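You operate a simulated robot arm through the tools that you are given. There is no shell and no other tool. Be economical: measure what you need, move in short steps, check, and stop when the job is done.

You are at the controls of a simulated robot arm. One attempt, no reset.

TASK
Light the table lamp and drop both dark kernels down the red chute.
Fine: slide its cover shut again, leave the lamp on and the rest on the deck.

Only the result counts: the job must be done as asked and must still hold three seconds after the hand-in. Knocking over, shifting, dropping, spilling or breaking anything else fails it. Lids that push on must go on centred and level and be pressed home; caps that screw on are set level and turned clockwise until they are tight.

THE ROBOT
A 7-joint arm with a two-finger parallel gripper, fixed in place. Base frame: the origin is at the foot of the arm, x ahead of it, y to its left, z up; the work surface is at about z = 863. Readings come in mm, degrees, newtons and seconds.
With the tool pointing down near the work surface it reaches from about 360 to 780 mm from the base axis. Its first joint turns from -166.0 to 166.0 degrees. Payload 3.91 kg.
The tool frame sits at the grasp point between the pads (the TCP): z along the fingers, y along the line on which they close. The tips reach 30 mm beyond it. The gripper opens to 110 mm. The fingers are 20 mm wide and 10 mm thick; the gripper's body (48 by 112 mm) begins 55 mm behind the TCP.
Orientation is that of the tool frame in the base frame, as a unit quaternion [x, y, z, w]. With the fingers straight down and closing along the base's y, the tool's x points along the base's -x, its y along +y and its z along -z.

THE INTERFACE
- The arm moves only by the tool step_arm. Its argument "targets" is a list of rows, each a list of 3 entries, a list of its own where there are three numbers: the turn, a rotation vector about the base's x, y, z in degrees, then the shift along the base's x, y, z in m, then the gripper command, from -1 (fully open) to 1 (shut), values between in proportion. In form: [[[rx, ry, rz], [tx, ty, tz], gripper], ...]. A call has 1 to 20 rows; each row shifts and turns the commanded pose from where the row before left it. Rows are played at 5 a second. More than 50 mm and 8.6 degrees between two rows, or a gripper value outside its range, and nothing of the call is played. A pose out of reach is approached as far as the arm can. The call stops where the force on the tool passes 40 N (or 10 N more than at its start, if that is more) or the arm is blocked; 0.2 s more then pass. Each finger travels about 153 mm/s and halts on what it meets, pressing with about 31 N; the grip force reading is that of the motor and also rises with nothing between the fingers. The clock runs only during rows and for 0.2 s after the last one: add rows that do not move to give the fingers time. The reply holds the time, the measured pose of the TCP, the force on the tool along the base axes, the opening and the grip force, in the units named above and with some noise.
- Cameras (640 x 400 px; columns grow to the right, rows downward): "scene" is fixed at [400.7, -499.9, 1606.3]; the picture's right is [0.99, 0.16, 0.00], its down [0.11, -0.63, -0.77] and it looks along [-0.13, 0.76, -0.64] (base axes); focal length 358 px, centre (320, 200). "wrist" rides on the gripper at [77, 7, -114] in the tool frame; the picture's right is [-0.09, 1.00, 0.00], its down [-0.80, -0.07, -0.59] and it looks along [-0.59, -0.05, 0.80] (tool axes); focal length 270 px, centre (320, 200). There is no depth. A picture from a camera that has moved, and an enlarged one, comes with that camera's place and axes in the base frame and with its lens.
- get_image(camera): a new picture of that camera. It takes no simulated time.
- lift_body(by): slides the trunk up (or, below 0, down) by that many mm; the arm rides with it, the base frame stays. It gives what a move gives, with no picture.
- zoom(camera, box): a new picture of the part [left, top, right, bottom] of that camera's present view, enlarged. It takes no simulated time.
- hand_in(): hands the job in; it is judged then, once.

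Go step by step. Nothing tells you positions but the pictures and the camera data: compare them with the known pose of the tool, close in by small moves and look again before you grip or let go. The budget is 120 turns and 64 pictures, counting those below and the enlarged ones. Unless the task says otherwise, let go and move clear before handing in, and close with one line.

The tools are called after ">>>" as name(argument=value, ...) on one line, values as JSON. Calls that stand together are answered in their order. step_arm: Moves the arm, as the interface text tells. Its arguments: {"type":"object","properties":{"targets":{"type":"array","items":{"type":"array"}}},"required":["targets"]} The other tools are called the same way: lift_body (by) slides the trunk up or down; get_image (camera) takes a picture; zoom (camera, box) takes an enlarged picture of a part of a camera's view; hand_in () hands the job in.

At the start:

```text
clock: 0.0
tool_pos: [196.5, 363.3, 1213.8]
orientation: [-0.002, 1.0, 0.0, -0.001]
wrist_force: [0.3, -1.1, 1.0]
grip_width: 109.7
finger_force: 0.0
trunk travel left (down, up): [-550.0, 60.0]
```

scene: 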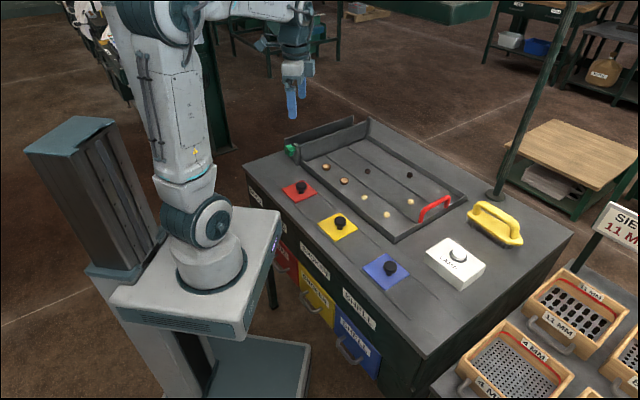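
wrist: 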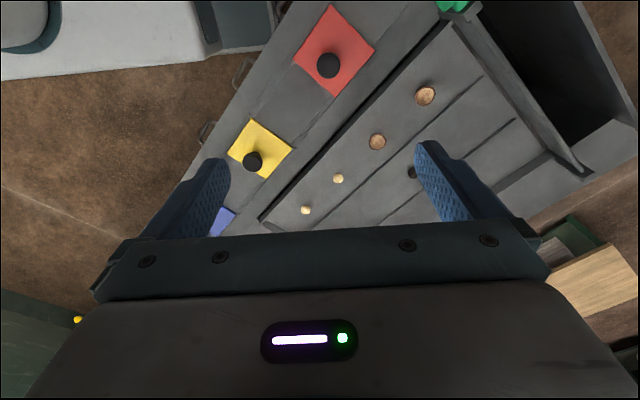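

I see a sorting table with three sliding chute covers (red, yellow, blue), a tray with light and dark kernels, and a lamp switch box. I'll enlarge the important parts first.

>>> zoom(camera="scene", box=[240, 110, 480, 260])

>>> zoom(camera="scene", box=[340, 180, 580, 330])

>>> zoom(camera="wrist", box=[200, 0, 520, 230])

```text
2.67 times, centred on (360, 185) of scene
camera zoom: at [400.7, -499.9, 1606.3], right [0.99, 0.16, 0.0], down [0.11, -0.63, -0.77], along [-0.13, 0.76, -0.64], focal length 956 px, centre (213, 240)
```

zoom: 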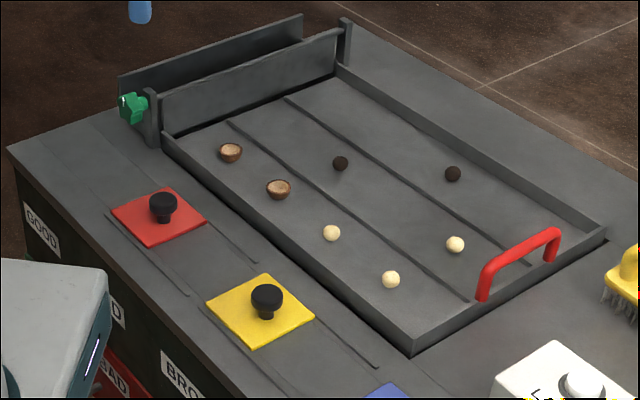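

```text
2.67 times, centred on (460, 255) of scene
camera zoom: at [400.7, -499.9, 1606.3], right [0.99, 0.16, 0.0], down [0.11, -0.63, -0.77], along [-0.13, 0.76, -0.64], focal length 956 px, centre (-53, 53)
```

zoom: 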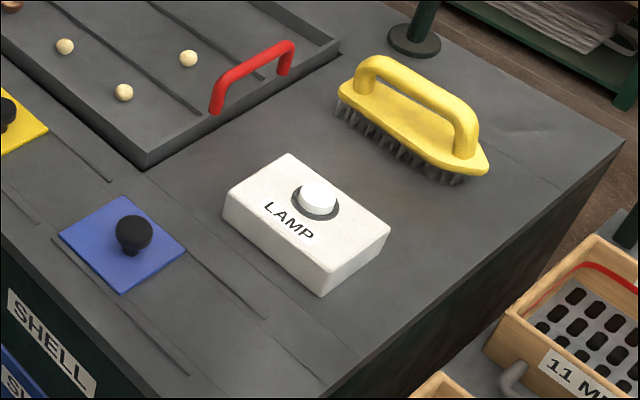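

```text
1.74 times, centred on (360, 115) of wrist
camera zoom: at [120.2, 370.2, 1327.9], right [0.09, 1.0, 0.0], down [0.8, -0.07, 0.59], along [0.59, -0.05, -0.8], focal length 470 px, centre (250, 348)
```

zoom: 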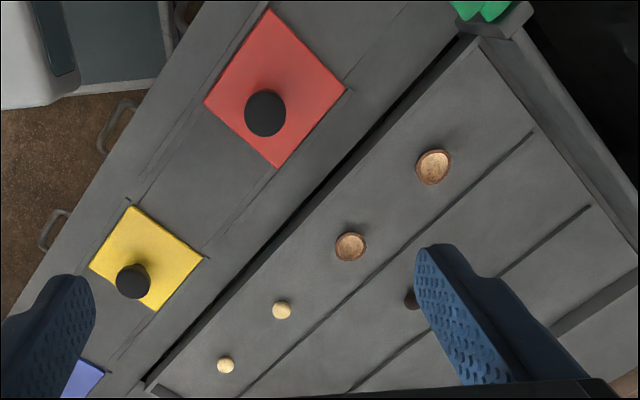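

The lamp button comes out near (647, 160), the red knob near (185, 399), and the dark kernels near (391, 559) and (540, 561). I'll go above the lamp switch first.

>>> step_arm(targets=[[[0, 0, 0], [0.04, -0.018, 0], 1], [[0, 0, 0], [0.041, -0.0185, -0.01], 1], [[0, 0, 0], [0.041, -0.0185, -0.015], 1], [[0, 0, 0], [0.041, -0.0185, -0.015], 1], [[0, 0, 0], [0.041, -0.0185, -0.015], 1], [[0, 0, 0], [0.041, -0.0185, -0.015], 1], [[0, 0, 0], [0.041, -0.0185, -0.015], 1], [[0, 0, 0], [0.041, -0.0185, -0.015], 1], [[0, 0, 0], [0.041, -0.0185, -0.015], 1], [[0, 0, 0], [0.041, -0.0185, -0.015], 1], [[0, 0, 0], [0.041, -0.0185, -0.015], 1], [[0, 0, 0], [0, 0, 0], 1], [[0, 0, 0], [0, 0, 0], 1]])

>>> get_image(camera="wrist")

>>> get_image(camera="scene")

```text
clock: 2.8
tool_pos: [647.0, 159.6, 1068.6]
orientation: [-0.001, 1.0, 0.0, 0.0]
wrist_force: [0.3, 0.2, -0.5]
grip_width: 0.3
finger_force: 30.5
trunk travel left (down, up): [-550.0, 60.0]
```

```text
58 pictures are left
camera wrist: at [570.3, 166.8, 1182.7], right [0.09, 1.0, 0.0], down [0.8, -0.07, 0.59], along [0.59, -0.05, -0.8], focal length 270 px, centre (320, 200)
```

wrist: 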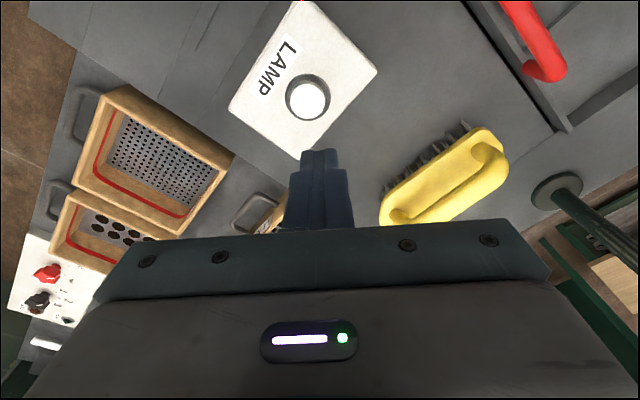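

```text
57 pictures are left
```

scene: 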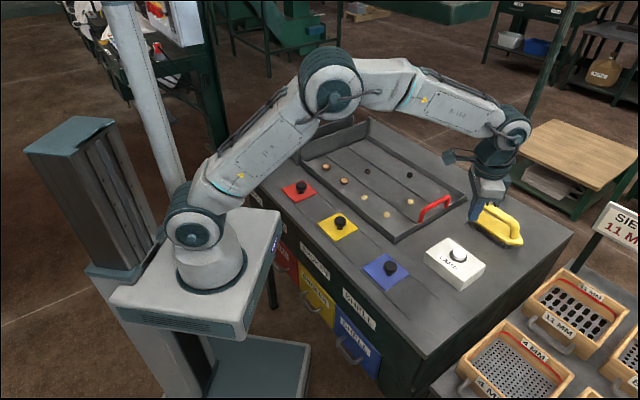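

The switch's button appears to be at about (642, 150, 925). I'll move above it and come down to just over it.

>>> step_arm(targets=[[[0, 0, 0], [-0.003, -0.005, -0.04], 1], [[0, 0, 0], [-0.002, -0.005, -0.04], 1], [[0, 0, 0], [0, 0, 0], 1]])

>>> get_image(camera="wrist")

>>> zoom(camera="scene", box=[400, 150, 560, 300])

```text
clock: 3.6
tool_pos: [641.9, 149.1, 988.6]
orientation: [0.0, 1.0, 0.001, 0.0]
wrist_force: [-0.2, -0.1, 0.2]
grip_width: 0.0
finger_force: 31.5
trunk travel left (down, up): [-550.0, 60.0]
```

```text
56 pictures are left
camera wrist: at [565.6, 157.0, 1103.0], right [0.09, 1.0, 0.0], down [0.8, -0.07, 0.59], along [0.59, -0.05, -0.8], focal length 270 px, centre (320, 200)
```

wrist: 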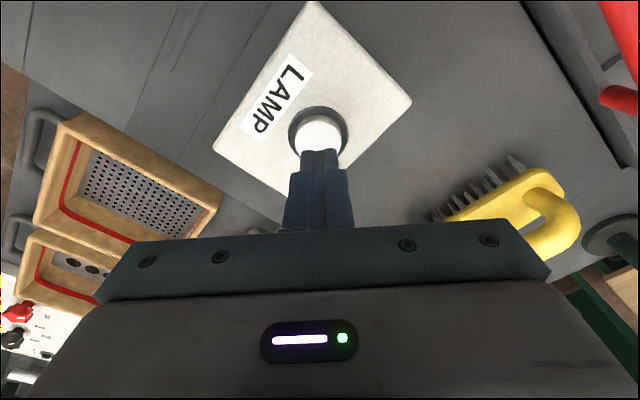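

```text
2.67 times, centred on (480, 225) of scene
camera zoom: at [400.7, -499.9, 1606.3], right [0.99, 0.16, 0.0], down [0.11, -0.63, -0.77], along [-0.13, 0.76, -0.64], focal length 956 px, centre (-107, 133)
```

zoom: 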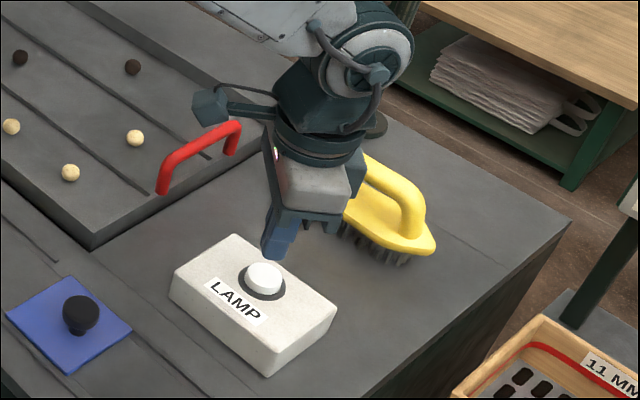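

The tip is over the button. Pressing down in small steps, with the force as a stop.

>>> step_arm(targets=[[[0, 0, 0], [-0.001, 0.001, -0.02], 1], [[0, 0, 0], [0, 0, -0.008], 1], [[0, 0, 0], [0, 0, -0.004], 1], [[0, 0, 0], [0, 0, -0.003], 1], [[0, 0, 0], [0, 0, -0.003], 1]])

>>> zoom(camera="scene", box=[400, 150, 560, 300])

```text
clock: 4.8
tool_pos: [642.0, 151.9, 953.9]
orientation: [0.0, 1.0, 0.001, 0.003]
wrist_force: [2.4, 0.9, 18.7]
grip_width: 0.0
finger_force: 31.1
trunk travel left (down, up): [-550.0, 60.0]
```

```text
2.67 times, centred on (480, 225) of scene
camera zoom: at [400.7, -499.9, 1606.3], right [0.99, 0.16, 0.0], down [0.11, -0.63, -0.77], along [-0.13, 0.76, -0.64], focal length 956 px, centre (-107, 133)
```

zoom: 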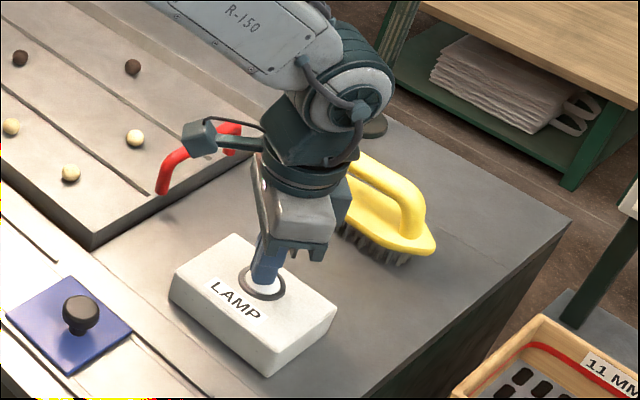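

The deck is lit now. I'll lift off and check that it stays lit.

>>> step_arm(targets=[[[0, 0, 0], [0, 0, 0.01], 1], [[0, 0, 0], [0, 0, 0.03], 1], [[0, 0, 0], [0, 0, 0.04], 1], [[0, 0, 0], [0, 0, 0.04], 1]])

>>> get_image(camera="scene")

```text
clock: 5.8
tool_pos: [638.2, 151.6, 1070.4]
orientation: [-0.001, 1.0, 0.0, 0.0]
wrist_force: [0.3, 0.3, 0.3]
grip_width: 0.0
finger_force: 30.7
trunk travel left (down, up): [-550.0, 60.0]
```

```text
53 pictures are left
```

scene: 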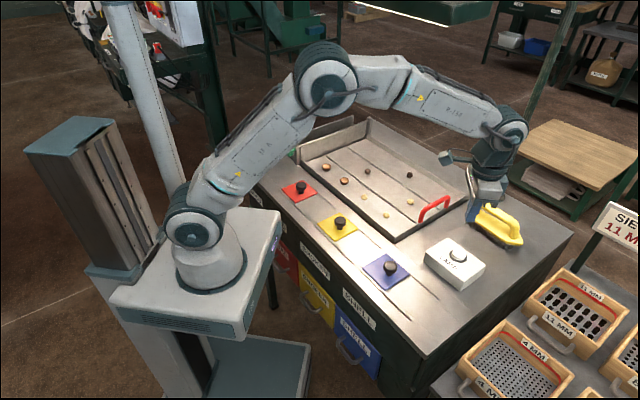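

The lamp stays on. Its hood hangs above the deck, so I'll look at how far it extends before swinging the arm beneath it.

>>> zoom(camera="scene", box=[300, 0, 620, 200])

```text
2.00 times, centred on (460, 100) of scene
camera zoom: at [400.7, -499.9, 1606.3], right [0.99, 0.16, 0.0], down [0.11, -0.63, -0.77], along [-0.13, 0.76, -0.64], focal length 717 px, centre (40, 400)
```

zoom: 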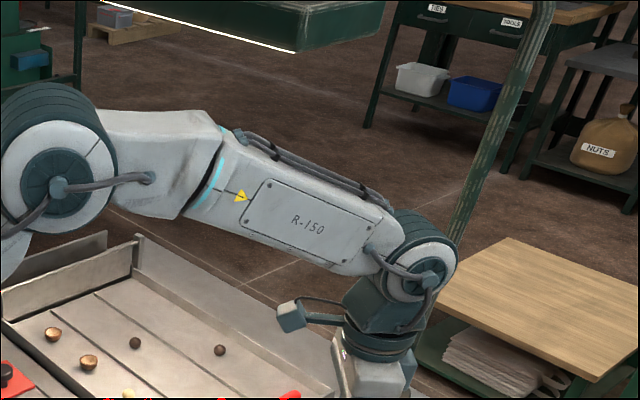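

The hood is high and starts beyond where the elbow will go, so the way is clear. Next I move above the red cover, with the gripper turned 45° to line up with the slide direction.

>>> step_arm(targets=[[[0, 0, 3.75], [-0.0378, 0.0206, 0], -0.3], [[0, 0, 3.75], [-0.0378, 0.0206, 0], -0.3], [[0, 0, 3.75], [-0.0378, 0.0206, 0], -0.3], [[0, 0, 3.75], [-0.0378, 0.0206, 0], -0.3], [[0, 0, 3.75], [-0.0378, 0.0206, 0], -0.3], [[0, 0, 3.75], [-0.0378, 0.0206, 0], -0.3], [[0, 0, 3.75], [-0.0378, 0.0206, 0], -0.3], [[0, 0, 3.75], [-0.0378, 0.0206, 0], -0.3], [[0, 0, 3.75], [-0.0378, 0.0206, 0], -0.3], [[0, 0, 3.75], [-0.0378, 0.0206, 0], -0.3], [[0, 0, 3.75], [-0.0378, 0.0206, 0], -0.3], [[0, 0, 3.75], [-0.0378, 0.0206, 0], -0.3], [[0, 0, 0], [0, 0, 0], -0.3]])

>>> get_image(camera="wrist")

>>> get_image(camera="scene")

```text
clock: 8.6
tool_pos: [186.7, 399.2, 1070.8]
orientation: [-0.383, 0.924, 0.0, 0.0]
wrist_force: [0.4, 0.5, -0.5]
grip_width: 71.7
finger_force: 0.1
trunk travel left (down, up): [-550.0, 60.0]
```

```text
51 pictures are left
camera wrist: at [127.9, 349.3, 1185.4], right [-0.64, 0.77, 0.0], down [0.62, 0.52, 0.59], along [0.46, 0.38, -0.8], focal length 270 px, centre (320, 200)
```

wrist: 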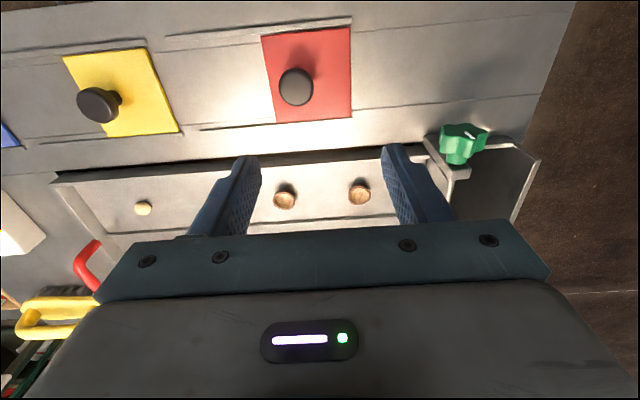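

```text
50 pictures are left
```

scene: 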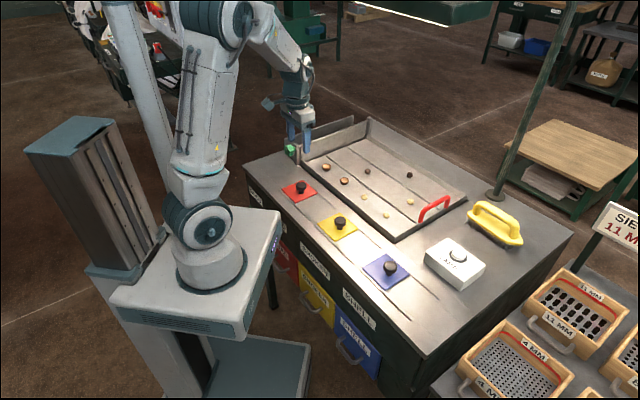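

The red knob is near (192, 374). I'll descend partway above it and check again.

>>> step_arm(targets=[[[0, 0, 0], [0.002, -0.008, -0.03], -0.3], [[0, 0, 0], [0.002, -0.008, -0.03], -0.3], [[0, 0, 0], [0.001, -0.008, -0.03], -0.3], [[0, 0, 0], [0, 0, 0], -0.3]])

>>> get_image(camera="wrist")

>>> zoom(camera="scene", box=[250, 100, 370, 220])

```text
clock: 9.6
tool_pos: [191.9, 375.4, 981.4]
orientation: [-0.384, 0.923, 0.0, 0.0]
wrist_force: [0.2, -0.3, -0.3]
grip_width: 71.3
finger_force: 0.1
trunk travel left (down, up): [-550.0, 60.0]
```

```text
49 pictures are left
camera wrist: at [133.4, 325.1, 1095.0], right [-0.64, 0.77, 0.0], down [0.62, 0.52, 0.59], along [0.46, 0.38, -0.8], focal length 270 px, centre (320, 200)
```

wrist: 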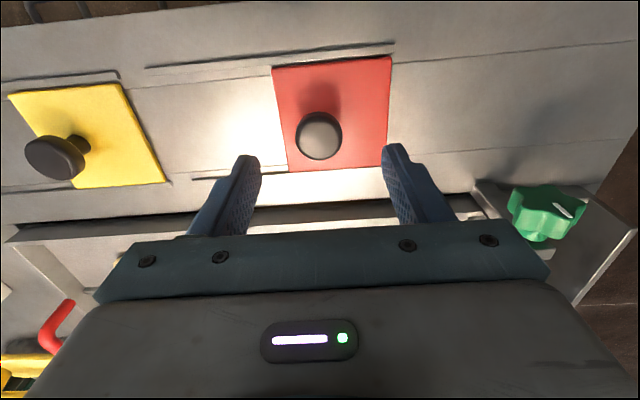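

```text
3.33 times, centred on (310, 160) of scene
camera zoom: at [400.7, -499.9, 1606.3], right [0.99, 0.16, 0.0], down [0.11, -0.63, -0.77], along [-0.13, 0.76, -0.64], focal length 1195 px, centre (353, 333)
```

zoom: 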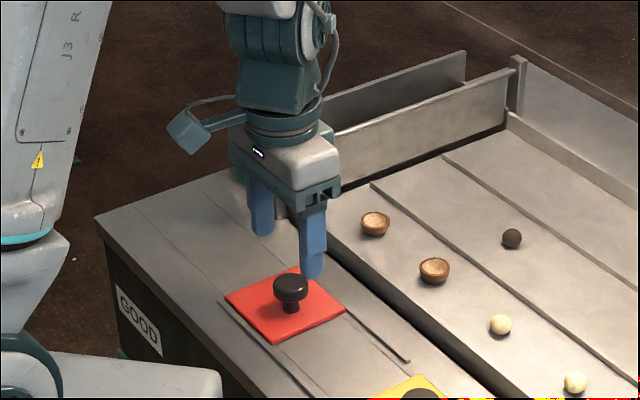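

The gripper is centred over the knob. I'll go down, then close on it.

>>> step_arm(targets=[[[0, 0, 0], [0.001, -0.001, -0.03], -0.3], [[0, 0, 0], [0, 0, -0.025], -0.3], [[0, 0, 0], [0, 0, -0.015], -0.3], [[0, 0, 0], [0, 0, 0], -0.3]])

>>> get_image(camera="wrist")

>>> zoom(camera="scene", box=[250, 120, 370, 240])

```text
clock: 10.4
tool_pos: [190.8, 373.8, 918.5]
orientation: [-0.385, 0.923, 0.002, 0.003]
wrist_force: [-2.7, -5.5, 18.5]
grip_width: 70.2
finger_force: 0.0
trunk travel left (down, up): [-550.0, 60.0]
stopped in row 4: the force on the tool passed its limit (the readings are from after the stop); the commanded pose is now the measured one
```

```text
47 pictures are left
camera wrist: at [133.1, 324.0, 1030.8], right [-0.64, 0.76, 0.0], down [0.61, 0.51, 0.6], along [0.46, 0.39, -0.8], focal length 270 px, centre (320, 200)
```

wrist: 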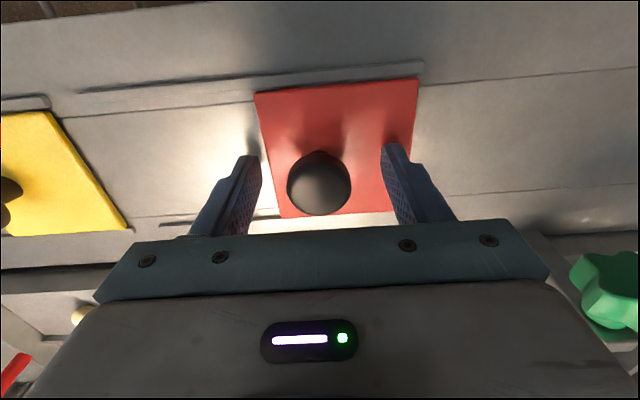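

```text
3.33 times, centred on (310, 180) of scene
camera zoom: at [400.7, -499.9, 1606.3], right [0.99, 0.16, 0.0], down [0.11, -0.63, -0.77], along [-0.13, 0.76, -0.64], focal length 1195 px, centre (353, 267)
```

zoom: 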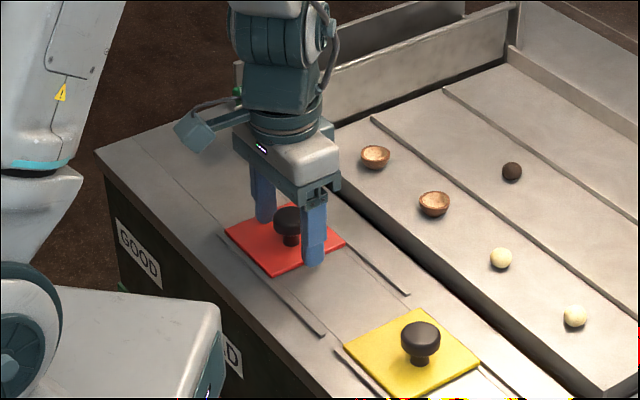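

The tips reached the cover at about z = 888, so the deck is a little higher than stated. I'll lift 4 mm and grip the knob.

>>> step_arm(targets=[[[0, 0, 0], [0, 0, 0.004], -0.3], [[0, 0, 0], [0, 0, 0], 0.2], [[0, 0, 0], [0, 0, 0], 0.6], [[0, 0, 0], [0, 0, 0], 0.6]])

>>> get_image(camera="wrist")

```text
clock: 11.4
tool_pos: [194.0, 372.9, 919.0]
orientation: [-0.383, 0.924, 0.002, 0.002]
wrist_force: [-0.3, -2.7, -4.1]
grip_width: 33.9
finger_force: 45.1
trunk travel left (down, up): [-550.0, 60.0]
```

```text
45 pictures are left
camera wrist: at [134.1, 324.3, 1032.9], right [-0.64, 0.77, 0.0], down [0.61, 0.51, 0.6], along [0.46, 0.39, -0.8], focal length 270 px, centre (320, 200)
```

wrist: 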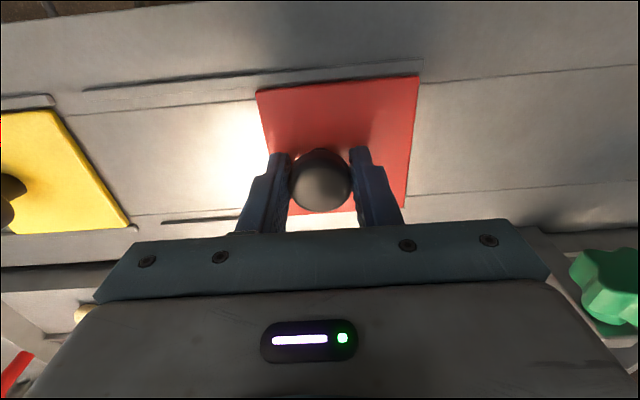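

The knob is gripped at 34 mm. I'll slide the cover along its track towards yellow, 40 mm to begin with.

>>> step_arm(targets=[[[0, 0, 0], [0.00354, -0.00354, 0], 0.6], [[0, 0, 0], [0.00707, -0.00707, 0], 0.6], [[0, 0, 0], [0.00707, -0.00707, 0], 0.6], [[0, 0, 0], [0.00707, -0.00707, 0], 0.6], [[0, 0, 0], [0.00354, -0.00354, 0], 0.6]])

>>> get_image(camera="wrist")

```text
clock: 12.6
tool_pos: [222.8, 347.1, 919.6]
orientation: [-0.384, 0.923, 0.001, 0.001]
wrist_force: [-4.0, -3.0, -4.7]
grip_width: 33.8
finger_force: 44.8
trunk travel left (down, up): [-550.0, 60.0]
```

```text
44 pictures are left
camera wrist: at [162.3, 296.2, 1033.0], right [-0.64, 0.77, 0.0], down [0.61, 0.52, 0.6], along [0.46, 0.39, -0.8], focal length 270 px, centre (320, 200)
```

wrist: 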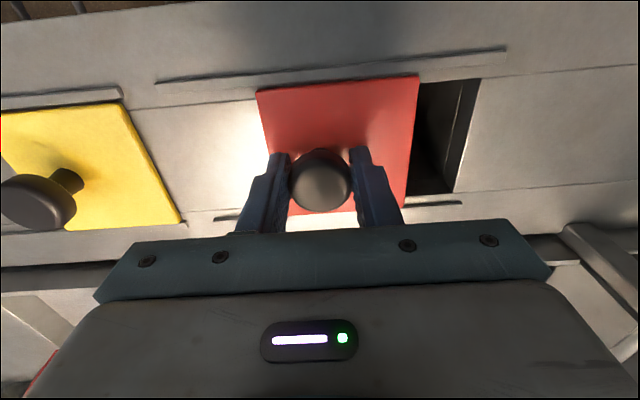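

The opening is appearing. Another 40 mm.

>>> step_arm(targets=[[[0, 0, 0], [0.00354, -0.00354, 0], 0.6], [[0, 0, 0], [0.00707, -0.00707, 0], 0.6], [[0, 0, 0], [0.00707, -0.00707, 0], 0.6], [[0, 0, 0], [0.00707, -0.00707, 0], 0.6], [[0, 0, 0], [0.00354, -0.00354, 0], 0.6], [[0, 0, 0], [0, 0, 0], 0.6]])

>>> get_image(camera="wrist")

```text
clock: 14.0
tool_pos: [249.9, 318.3, 919.0]
orientation: [-0.384, 0.923, 0.002, 0.001]
wrist_force: [-3.4, -2.5, -7.0]
grip_width: 33.6
finger_force: 44.9
trunk travel left (down, up): [-550.0, 60.0]
```

```text
43 pictures are left
camera wrist: at [190.5, 267.9, 1033.0], right [-0.64, 0.77, 0.0], down [0.61, 0.51, 0.6], along [0.46, 0.39, -0.8], focal length 270 px, centre (320, 200)
```

wrist: 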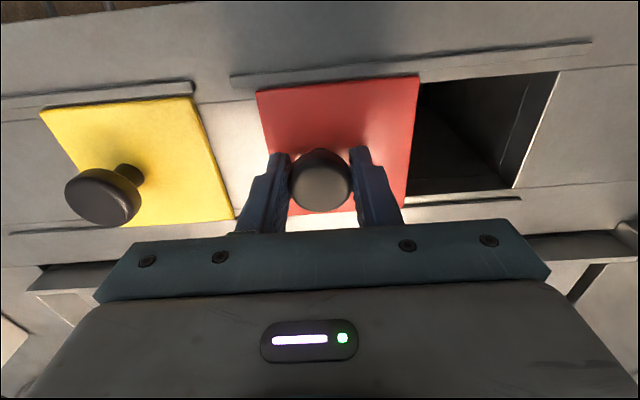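

The chute is open by about 78 mm, which leaves its centre near (193, 373). I'll release the knob, rise, and move above the first dark kernel.

>>> step_arm(targets=[[[0, 0, 0], [0, 0, 0], -0.3], [[0, 0, 0], [0, 0, 0], -0.3], [[0, 0, 0], [0, 0, 0.03], -0.3], [[0, 0, 0], [0, 0, 0.045], -0.3], [[0, 0, 0], [0, 0, 0.045], -0.3], [[0, 0, 0], [0.0235, 0.034, 0.005], -0.3], [[0, 0, 0], [0.0235, 0.034, 0], -0.3], [[0, 0, 0], [0.0235, 0.034, 0], -0.3], [[0, 0, 0], [0.0235, 0.034, 0], -0.3], [[0, 0, 0], [0.0235, 0.034, 0], -0.3], [[0, 0, 0], [0.0235, 0.034, 0], -0.3], [[0, 0, 0], [0, 0, 0], -0.3]])

>>> get_image(camera="wrist")

>>> get_image(camera="scene")

```text
clock: 16.6
tool_pos: [390.2, 523.0, 1044.4]
orientation: [-0.383, 0.924, 0.002, 0.002]
wrist_force: [-0.3, 0.5, 0.0]
grip_width: 71.4
finger_force: 0.1
trunk travel left (down, up): [-550.0, 60.0]
```

```text
42 pictures are left
camera wrist: at [331.7, 472.1, 1158.8], right [-0.64, 0.77, 0.0], down [0.61, 0.51, 0.6], along [0.46, 0.39, -0.8], focal length 270 px, centre (320, 200)
```

wrist: 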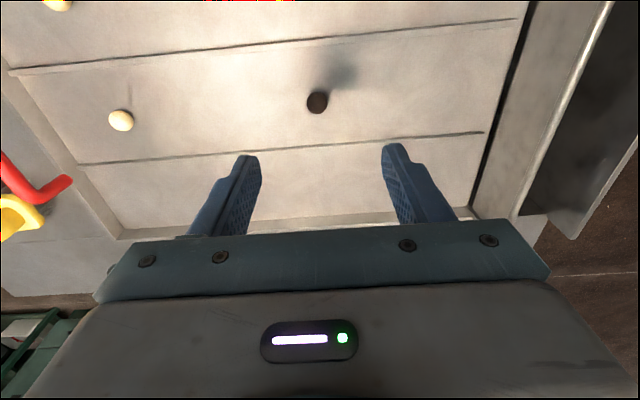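

```text
41 pictures are left
```

scene: 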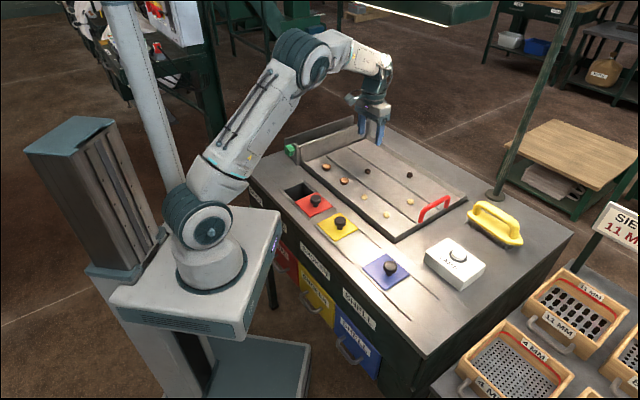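

The first dark kernel is at about (394, 522), centre near z 896. I'll go down to 930 and check again.

>>> step_arm(targets=[[[0, 0, 0], [0.004, -0.001, -0.04], -0.3], [[0, 0, 0], [0, 0, -0.04], -0.3], [[0, 0, 0], [0, 0, -0.032], -0.3], [[0, 0, 0], [0, 0, 0], -0.3]])

>>> get_image(camera="wrist")

>>> zoom(camera="scene", box=[310, 110, 430, 230])

```text
clock: 17.6
tool_pos: [395.2, 520.0, 932.1]
orientation: [-0.384, 0.923, 0.001, 0.002]
wrist_force: [0.3, 0.8, 0.2]
grip_width: 71.5
finger_force: 0.0
trunk travel left (down, up): [-550.0, 60.0]
```

```text
40 pictures are left
camera wrist: at [336.3, 470.8, 1045.9], right [-0.64, 0.77, 0.0], down [0.61, 0.51, 0.6], along [0.46, 0.39, -0.8], focal length 270 px, centre (320, 200)
```

wrist: 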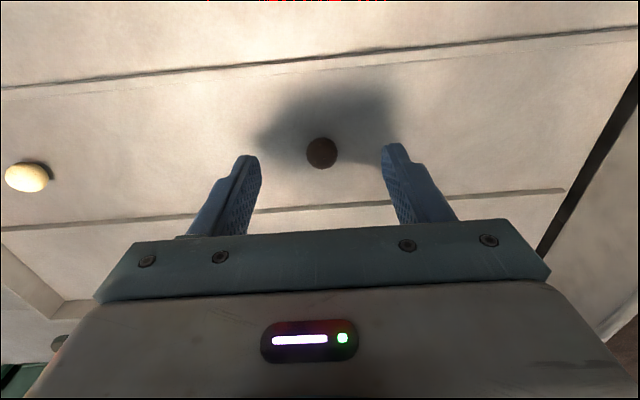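

```text
3.33 times, centred on (370, 170) of scene
camera zoom: at [400.7, -499.9, 1606.3], right [0.99, 0.16, 0.0], down [0.11, -0.63, -0.77], along [-0.13, 0.76, -0.64], focal length 1195 px, centre (153, 300)
```

zoom: 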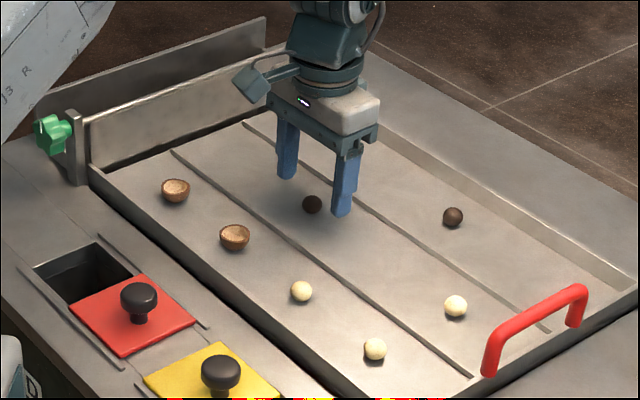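

The kernel is centred between the fingers. Going down 12 mm and closing gently.

>>> step_arm(targets=[[[0, 0, 0], [-0.001, 0.0005, -0.006], -0.3], [[0, 0, 0], [0, 0, -0.006], -0.3], [[0, 0, 0], [0, 0, 0], 0.2], [[0, 0, 0], [0, 0, 0], 0.5], [[0, 0, 0], [0, 0, 0], 0.75], [[0, 0, 0], [0, 0, 0], 0.75]])

>>> get_image(camera="wrist")

```text
clock: 19.0
tool_pos: [393.3, 521.9, 919.4]
orientation: [-0.383, 0.924, 0.002, 0.001]
wrist_force: [0.1, -0.7, -0.5]
grip_width: 13.0
finger_force: 25.8
trunk travel left (down, up): [-550.0, 60.0]
```

```text
38 pictures are left
camera wrist: at [334.6, 471.5, 1034.3], right [-0.64, 0.77, 0.0], down [0.61, 0.51, 0.6], along [0.46, 0.39, -0.8], focal length 270 px, centre (320, 200)
```

wrist: 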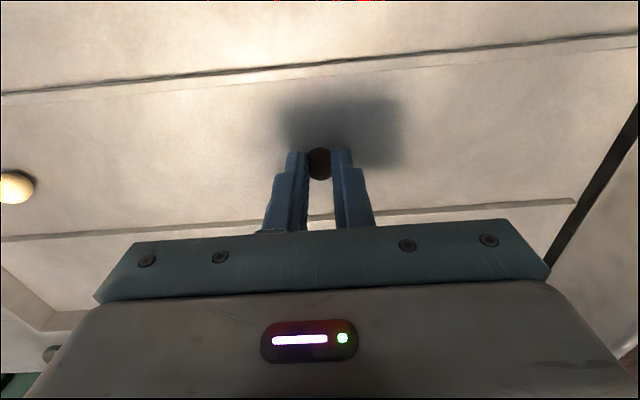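

The kernel is between the pads. I'll tighten a bit, lift, and check that it comes along.

>>> step_arm(targets=[[[0, 0, 0], [0, 0, 0], 0.95], [[0, 0, 0], [0, 0, 0], 0.95], [[0, 0, 0], [0, 0, 0.02], 0.95], [[0, 0, 0], [0, 0, 0.03], 0.95], [[0, 0, 0], [0, 0, 0.04], 0.95], [[0, 0, 0], [0, 0, 0.04], 0.95], [[0, 0, 0], [0, 0, 0], 0.95]])

>>> zoom(camera="wrist", box=[220, 80, 420, 240])

```text
clock: 20.6
tool_pos: [393.7, 521.4, 1050.3]
orientation: [-0.383, 0.924, 0.002, 0.002]
wrist_force: [-0.2, 0.7, 0.1]
grip_width: 2.5
finger_force: 0.1
trunk travel left (down, up): [-550.0, 60.0]
```

```text
2.50 times, centred on (320, 160) of wrist
camera zoom: at [334.9, 471.8, 1164.2], right [-0.64, 0.77, 0.0], down [0.61, 0.51, 0.6], along [0.46, 0.39, -0.8], focal length 676 px, centre (320, 300)
```

zoom: 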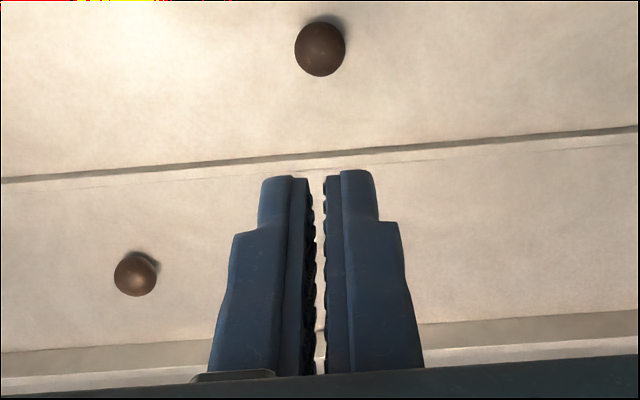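

The grip closed too high on the kernel and slipped off it, but the kernel hasn't moved. I'll go lower this time, slightly further out, and find the tray floor gently.

>>> step_arm(targets=[[[0, 0, 0], [0.004, 0.003, 0], -0.3], [[0, 0, 0], [0, 0, -0.04], -0.3], [[0, 0, 0], [0, 0, -0.045], -0.3], [[0, 0, 0], [0, 0, -0.03], -0.3], [[0, 0, 0], [0, 0, -0.01], -0.3], [[0, 0, 0], [0, 0, -0.006], -0.3], [[0, 0, 0], [0, 0, -0.004], -0.3], [[0, 0, 0], [0, 0, -0.003], -0.3], [[0, 0, 0], [0, 0, 0], -0.3]])

>>> get_image(camera="wrist")

```text
clock: 22.6
tool_pos: [398.8, 526.0, 911.9]
orientation: [-0.383, 0.924, 0.002, 0.001]
wrist_force: [-0.8, -0.1, -0.2]
grip_width: 71.5
finger_force: 0.0
trunk travel left (down, up): [-550.0, 60.0]
```

```text
36 pictures are left
camera wrist: at [339.0, 475.1, 1025.8], right [-0.64, 0.77, 0.0], down [0.61, 0.51, 0.6], along [0.46, 0.39, -0.8], focal length 270 px, centre (320, 200)
```

wrist: 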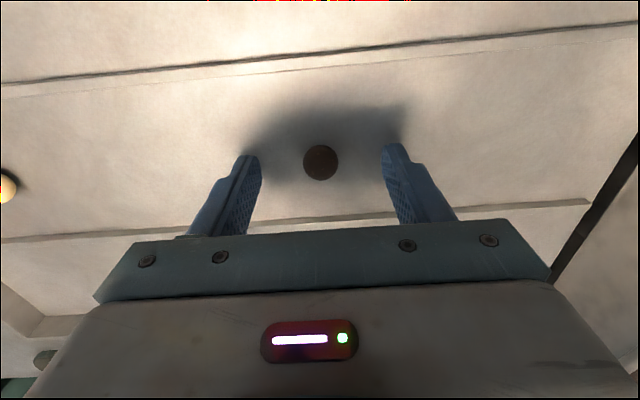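

Aligned, with the tips at z = 882 and no contact yet. Probing down a few mm more.

>>> step_arm(targets=[[[0, 0, 0], [0, 0, -0.003], -0.3], [[0, 0, 0], [0, 0, -0.002], -0.3], [[0, 0, 0], [0, 0, -0.002], -0.3], [[0, 0, 0], [0, 0, -0.002], -0.3]])

```text
clock: 23.7
tool_pos: [397.2, 526.0, 909.7]
orientation: [-0.382, 0.924, 0.005, 0.006]
wrist_force: [-5.6, -6.2, 16.7]
grip_width: 72.0
finger_force: 0.1
trunk travel left (down, up): [-550.0, 60.0]
stopped in row 4: the force on the tool passed its limit (the readings are from after the stop); the commanded pose is now the measured one
```

The floor is at about tip z = 879. I'll back off 2 mm and close on the kernel.

>>> step_arm(targets=[[[0, 0, 0], [0.001, 0, 0.002], -0.3], [[0, 0, 0], [0, 0, 0], 0.3], [[0, 0, 0], [0, 0, 0], 0.7], [[0, 0, 0], [0, 0, 0], 0.7], [[0, 0, 0], [0, 0, 0], 0.8]])

>>> zoom(camera="wrist", box=[220, 80, 420, 240])

```text
clock: 24.9
tool_pos: [400.1, 525.5, 910.8]
orientation: [-0.384, 0.923, 0.006, 0.005]
wrist_force: [0.8, 1.5, 11.9]
grip_width: 12.5
finger_force: 1.6
trunk travel left (down, up): [-550.0, 60.0]
```

```text
2.50 times, centred on (320, 160) of wrist
camera zoom: at [340.4, 475.3, 1023.4], right [-0.64, 0.77, 0.01], down [0.61, 0.51, 0.61], along [0.46, 0.39, -0.8], focal length 676 px, centre (320, 300)
```

zoom: 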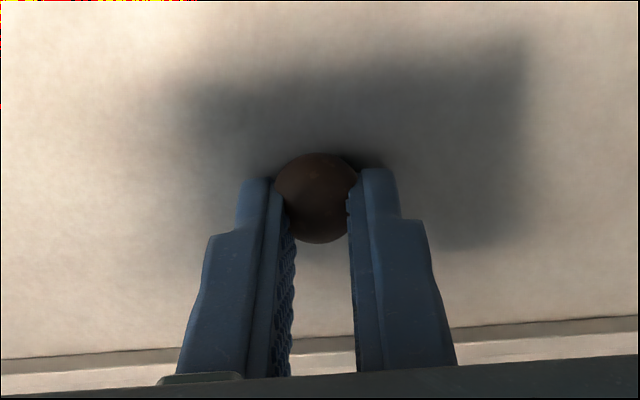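

It looks held near the tips, though the fingers are also pressing on the floor. I'll rise a few mm with the grip command on and re-read before lifting further.

>>> step_arm(targets=[[[0, 0, 0], [0, 0, 0.002], 0.8], [[0, 0, 0], [0, 0, 0], 0.8], [[0, 0, 0], [0, 0, 0], 0.8]])

>>> zoom(camera="wrist", box=[220, 80, 420, 240])

>>> zoom(camera="scene", box=[345, 140, 405, 200])

```text
clock: 25.7
tool_pos: [400.8, 525.8, 909.6]
orientation: [-0.382, 0.924, 0.003, 0.005]
wrist_force: [0.5, 0.2, 0.4]
grip_width: 13.9
finger_force: 14.6
trunk travel left (down, up): [-550.0, 60.0]
```

```text
2.50 times, centred on (320, 160) of wrist
camera zoom: at [340.7, 475.6, 1024.1], right [-0.64, 0.77, 0.0], down [0.61, 0.51, 0.6], along [0.46, 0.39, -0.8], focal length 676 px, centre (320, 300)
```

zoom: 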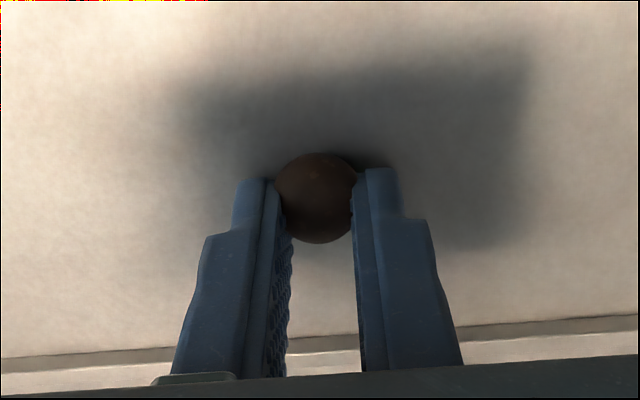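

```text
6.67 times, centred on (375, 170) of scene
camera zoom: at [400.7, -499.9, 1606.3], right [0.99, 0.16, 0.0], down [0.11, -0.63, -0.77], along [-0.13, 0.76, -0.64], focal length 2390 px, centre (-47, 400)
```

zoom: 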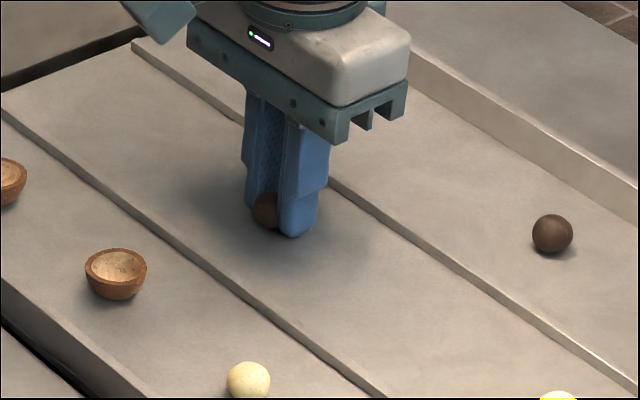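

The kernel sits between the tips at 14 mm width with a steady force. I'll lift slowly, keeping the same grip.

>>> step_arm(targets=[[[0, 0, 0], [0, 0, 0.004], 0.85], [[0, 0, 0], [0, 0, 0.006], 0.85], [[0, 0, 0], [0, 0, 0.01], 0.85], [[0, 0, 0], [0, 0, 0.02], 0.85], [[0, 0, 0], [0, 0, 0], 0.85]])

>>> zoom(camera="wrist", box=[220, 80, 420, 240])

```text
clock: 26.9
tool_pos: [399.7, 527.4, 951.2]
orientation: [-0.383, 0.924, 0.004, 0.005]
wrist_force: [-0.3, -0.4, 1.1]
grip_width: 10.8
finger_force: 3.7
trunk travel left (down, up): [-550.0, 60.0]
```

```text
2.50 times, centred on (320, 160) of wrist
camera zoom: at [340.0, 476.3, 1064.6], right [-0.64, 0.77, 0.0], down [0.61, 0.51, 0.6], along [0.46, 0.39, -0.8], focal length 676 px, centre (320, 300)
```

zoom: 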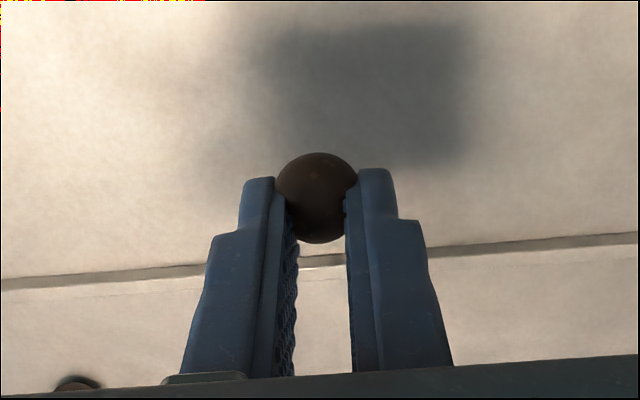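

The kernel is up in the grip. I'll check that the hold is stable while rising.

>>> step_arm(targets=[[[0, 0, 0], [0, 0, 0.015], 0.85], [[0, 0, 0], [0, 0, 0.02], 0.85], [[0, 0, 0], [0, 0, 0.02], 0.85], [[0, 0, 0], [0, 0, 0], 0.85]])

>>> zoom(camera="wrist", box=[220, 80, 420, 240])

```text
clock: 27.9
tool_pos: [400.0, 525.7, 1006.4]
orientation: [-0.383, 0.924, 0.004, 0.005]
wrist_force: [-0.4, -0.2, 0.4]
grip_width: 10.8
finger_force: 3.8
trunk travel left (down, up): [-550.0, 60.0]
```

```text
2.50 times, centred on (320, 160) of wrist
camera zoom: at [340.4, 476.0, 1120.1], right [-0.64, 0.77, 0.0], down [0.61, 0.51, 0.6], along [0.46, 0.39, -0.8], focal length 676 px, centre (320, 300)
```

zoom: 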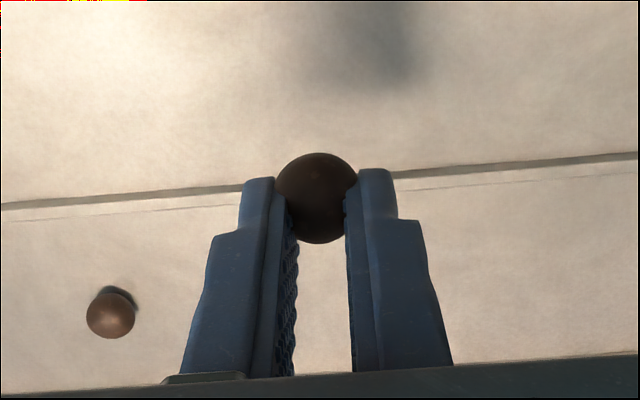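

Stable. Moving over the open chute.

>>> step_arm(targets=[[[0, 0, 0], [-0.01, -0.0075, 0], 0.85], [[0, 0, 0], [-0.02, -0.0145, 0], 0.85], [[0, 0, 0], [-0.025, -0.018, 0], 0.85], [[0, 0, 0], [-0.025, -0.018, 0], 0.85], [[0, 0, 0], [-0.025, -0.018, 0], 0.85], [[0, 0, 0], [-0.025, -0.018, 0], 0.85], [[0, 0, 0], [-0.025, -0.018, 0], 0.85], [[0, 0, 0], [-0.025, -0.018, 0], 0.85], [[0, 0, 0], [-0.018, -0.0135, 0], 0.85], [[0, 0, 0], [-0.007, -0.005, 0], 0.85], [[0, 0, 0], [0, 0, 0], 0.85]])

>>> get_image(camera="wrist")

>>> zoom(camera="scene", box=[250, 110, 370, 230])

```text
clock: 30.3
tool_pos: [195.9, 378.5, 1006.4]
orientation: [-0.384, 0.923, 0.004, 0.005]
wrist_force: [-0.8, -0.2, 0.1]
grip_width: 11.3
finger_force: 3.7
trunk travel left (down, up): [-550.0, 60.0]
```

```text
30 pictures are left
camera wrist: at [135.7, 327.7, 1119.7], right [-0.64, 0.77, 0.0], down [0.61, 0.51, 0.6], along [0.46, 0.39, -0.8], focal length 270 px, centre (320, 200)
```

wrist: 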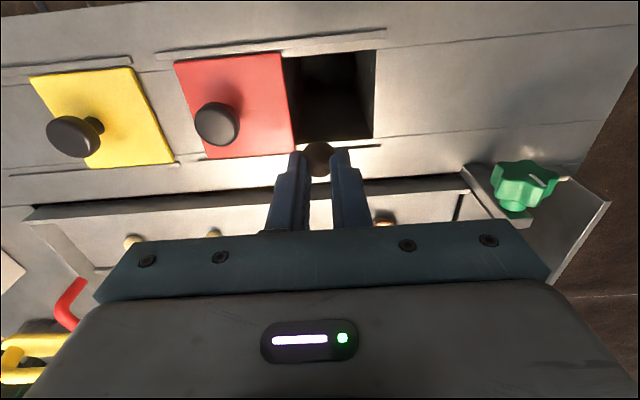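

```text
3.33 times, centred on (310, 170) of scene
camera zoom: at [400.7, -499.9, 1606.3], right [0.99, 0.16, 0.0], down [0.11, -0.63, -0.77], along [-0.13, 0.76, -0.64], focal length 1195 px, centre (353, 300)
```

zoom: 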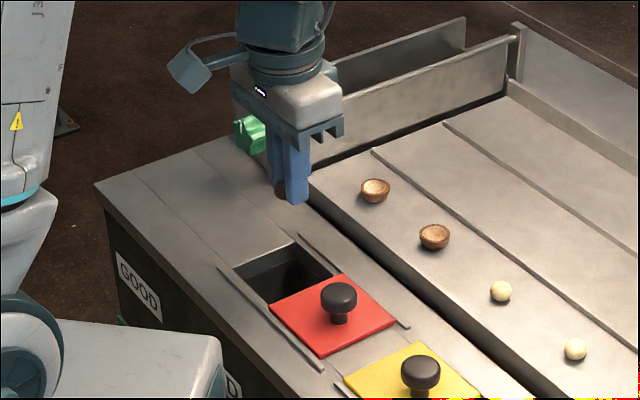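

The visible opening centres near (182, 382). I'll shift there and descend.

>>> step_arm(targets=[[[0, 0, 0], [-0.011, 0.006, -0.01], 0.85], [[0, 0, 0], [0, 0, -0.03], 0.85], [[0, 0, 0], [0, 0, -0.025], 0.85], [[0, 0, 0], [0, 0, 0], 0.85]])

>>> get_image(camera="wrist")

>>> zoom(camera="scene", box=[250, 110, 370, 230])

```text
clock: 31.3
tool_pos: [184.2, 383.8, 940.8]
orientation: [-0.384, 0.923, 0.003, 0.005]
wrist_force: [1.3, -0.2, 0.3]
grip_width: 10.9
finger_force: 3.6
trunk travel left (down, up): [-550.0, 60.0]
```

```text
28 pictures are left
camera wrist: at [124.6, 333.1, 1053.8], right [-0.64, 0.77, 0.0], down [0.61, 0.51, 0.6], along [0.46, 0.39, -0.8], focal length 270 px, centre (320, 200)
```

wrist: 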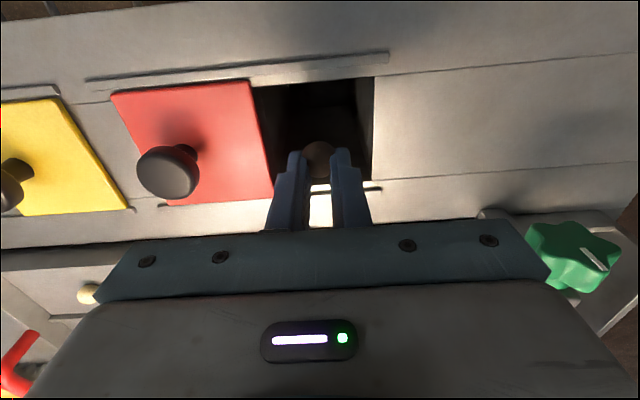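

```text
3.33 times, centred on (310, 170) of scene
camera zoom: at [400.7, -499.9, 1606.3], right [0.99, 0.16, 0.0], down [0.11, -0.63, -0.77], along [-0.13, 0.76, -0.64], focal length 1195 px, centre (353, 300)
```

zoom: 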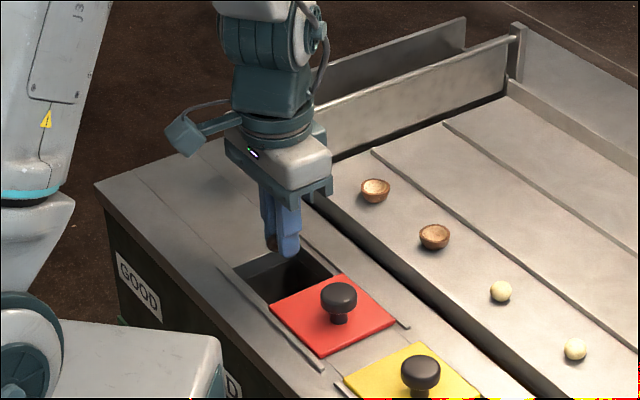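

The kernel sits over the middle of the opening. I'll lower a bit more, let go, and rise.

>>> step_arm(targets=[[[0, 0, 0], [0, 0, -0.015], 0.85], [[0, 0, 0], [0, 0, 0], 0.85], [[0, 0, 0], [0, 0, 0], 0.3], [[0, 0, 0], [0, 0, 0], 0.3], [[0, 0, 0], [0, 0, 0], 0.3], [[0, 0, 0], [0, 0, 0.03], 0.3], [[0, 0, 0], [0, 0, 0.04], 0.3], [[0, 0, 0], [0, 0, 0.04], -0.3], [[0, 0, 0], [0, 0, 0.02], -0.3]])

>>> get_image(camera="wrist")

>>> get_image(camera="scene")

```text
clock: 33.3
tool_pos: [186.2, 382.2, 1057.0]
orientation: [-0.382, 0.924, 0.004, 0.004]
wrist_force: [0.3, 0.1, 0.8]
grip_width: 71.5
finger_force: 0.0
trunk travel left (down, up): [-550.0, 60.0]
```

```text
26 pictures are left
camera wrist: at [125.8, 332.1, 1170.7], right [-0.64, 0.77, 0.0], down [0.61, 0.51, 0.6], along [0.46, 0.39, -0.8], focal length 270 px, centre (320, 200)
```

wrist: 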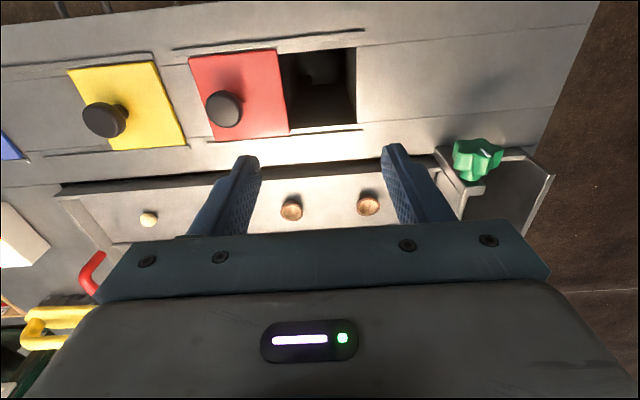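

```text
25 pictures are left
```

scene: 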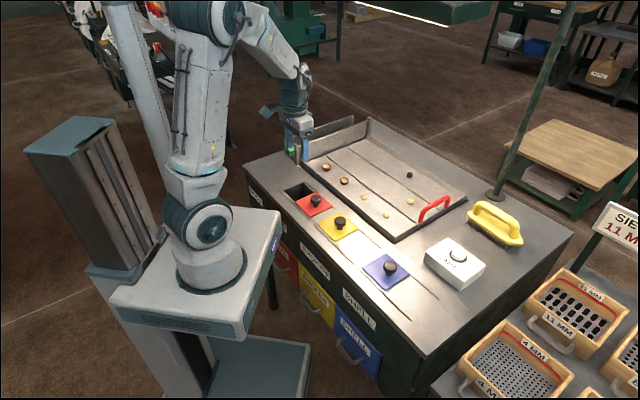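

The first kernel is down the chute. Now to the second, near (540, 523).

>>> step_arm(targets=[[[0, 0, 0], [0.0354, 0.0141, 0], -0.3], [[0, 0, 0], [0.0354, 0.0141, 0], -0.3], [[0, 0, 0], [0.0354, 0.0141, 0], -0.3], [[0, 0, 0], [0.0354, 0.0141, 0], -0.3], [[0, 0, 0], [0.0354, 0.0141, 0], -0.3], [[0, 0, 0], [0.0354, 0.0141, 0], -0.3], [[0, 0, 0], [0.0354, 0.0141, 0], -0.3], [[0, 0, 0], [0.0354, 0.0141, -0.01], -0.3], [[0, 0, 0], [0.0354, 0.0141, -0.02], -0.3], [[0, 0, 0], [0.0354, 0.0141, -0.03], -0.3], [[0, 0, 0], [0, 0, 0], -0.3]])

>>> get_image(camera="wrist")

```text
clock: 35.7
tool_pos: [538.3, 525.3, 995.8]
orientation: [-0.383, 0.924, 0.004, 0.005]
wrist_force: [0.3, 0.0, -0.7]
grip_width: 71.6
finger_force: 0.1
trunk travel left (down, up): [-550.0, 60.0]
```

```text
24 pictures are left
camera wrist: at [479.3, 473.7, 1109.6], right [-0.64, 0.77, 0.0], down [0.61, 0.51, 0.6], along [0.46, 0.39, -0.8], focal length 270 px, centre (320, 200)
```

wrist: 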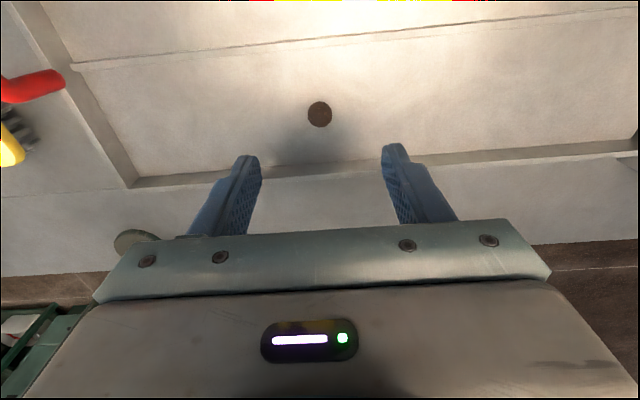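

The second kernel is at about (540, 523). Descending to just above the floor.

>>> step_arm(targets=[[[0, 0, 0], [0.002, -0.001, -0.03], -0.3], [[0, 0, 0], [0, 0, -0.03], -0.3], [[0, 0, 0], [0, 0, -0.015], -0.3], [[0, 0, 0], [0, 0, -0.008], -0.3], [[0, 0, 0], [0, 0, 0], -0.3]])

>>> get_image(camera="wrist")

```text
clock: 36.9
tool_pos: [540.8, 524.1, 913.7]
orientation: [-0.383, 0.924, 0.004, 0.004]
wrist_force: [-0.2, 0.3, -0.4]
grip_width: 71.4
finger_force: 0.2
trunk travel left (down, up): [-550.0, 60.0]
```

```text
23 pictures are left
camera wrist: at [481.1, 473.2, 1026.2], right [-0.64, 0.77, 0.0], down [0.61, 0.51, 0.6], along [0.46, 0.39, -0.8], focal length 270 px, centre (320, 200)
```

wrist: 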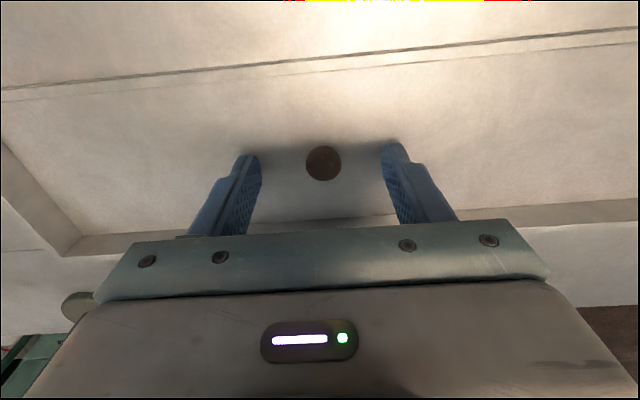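

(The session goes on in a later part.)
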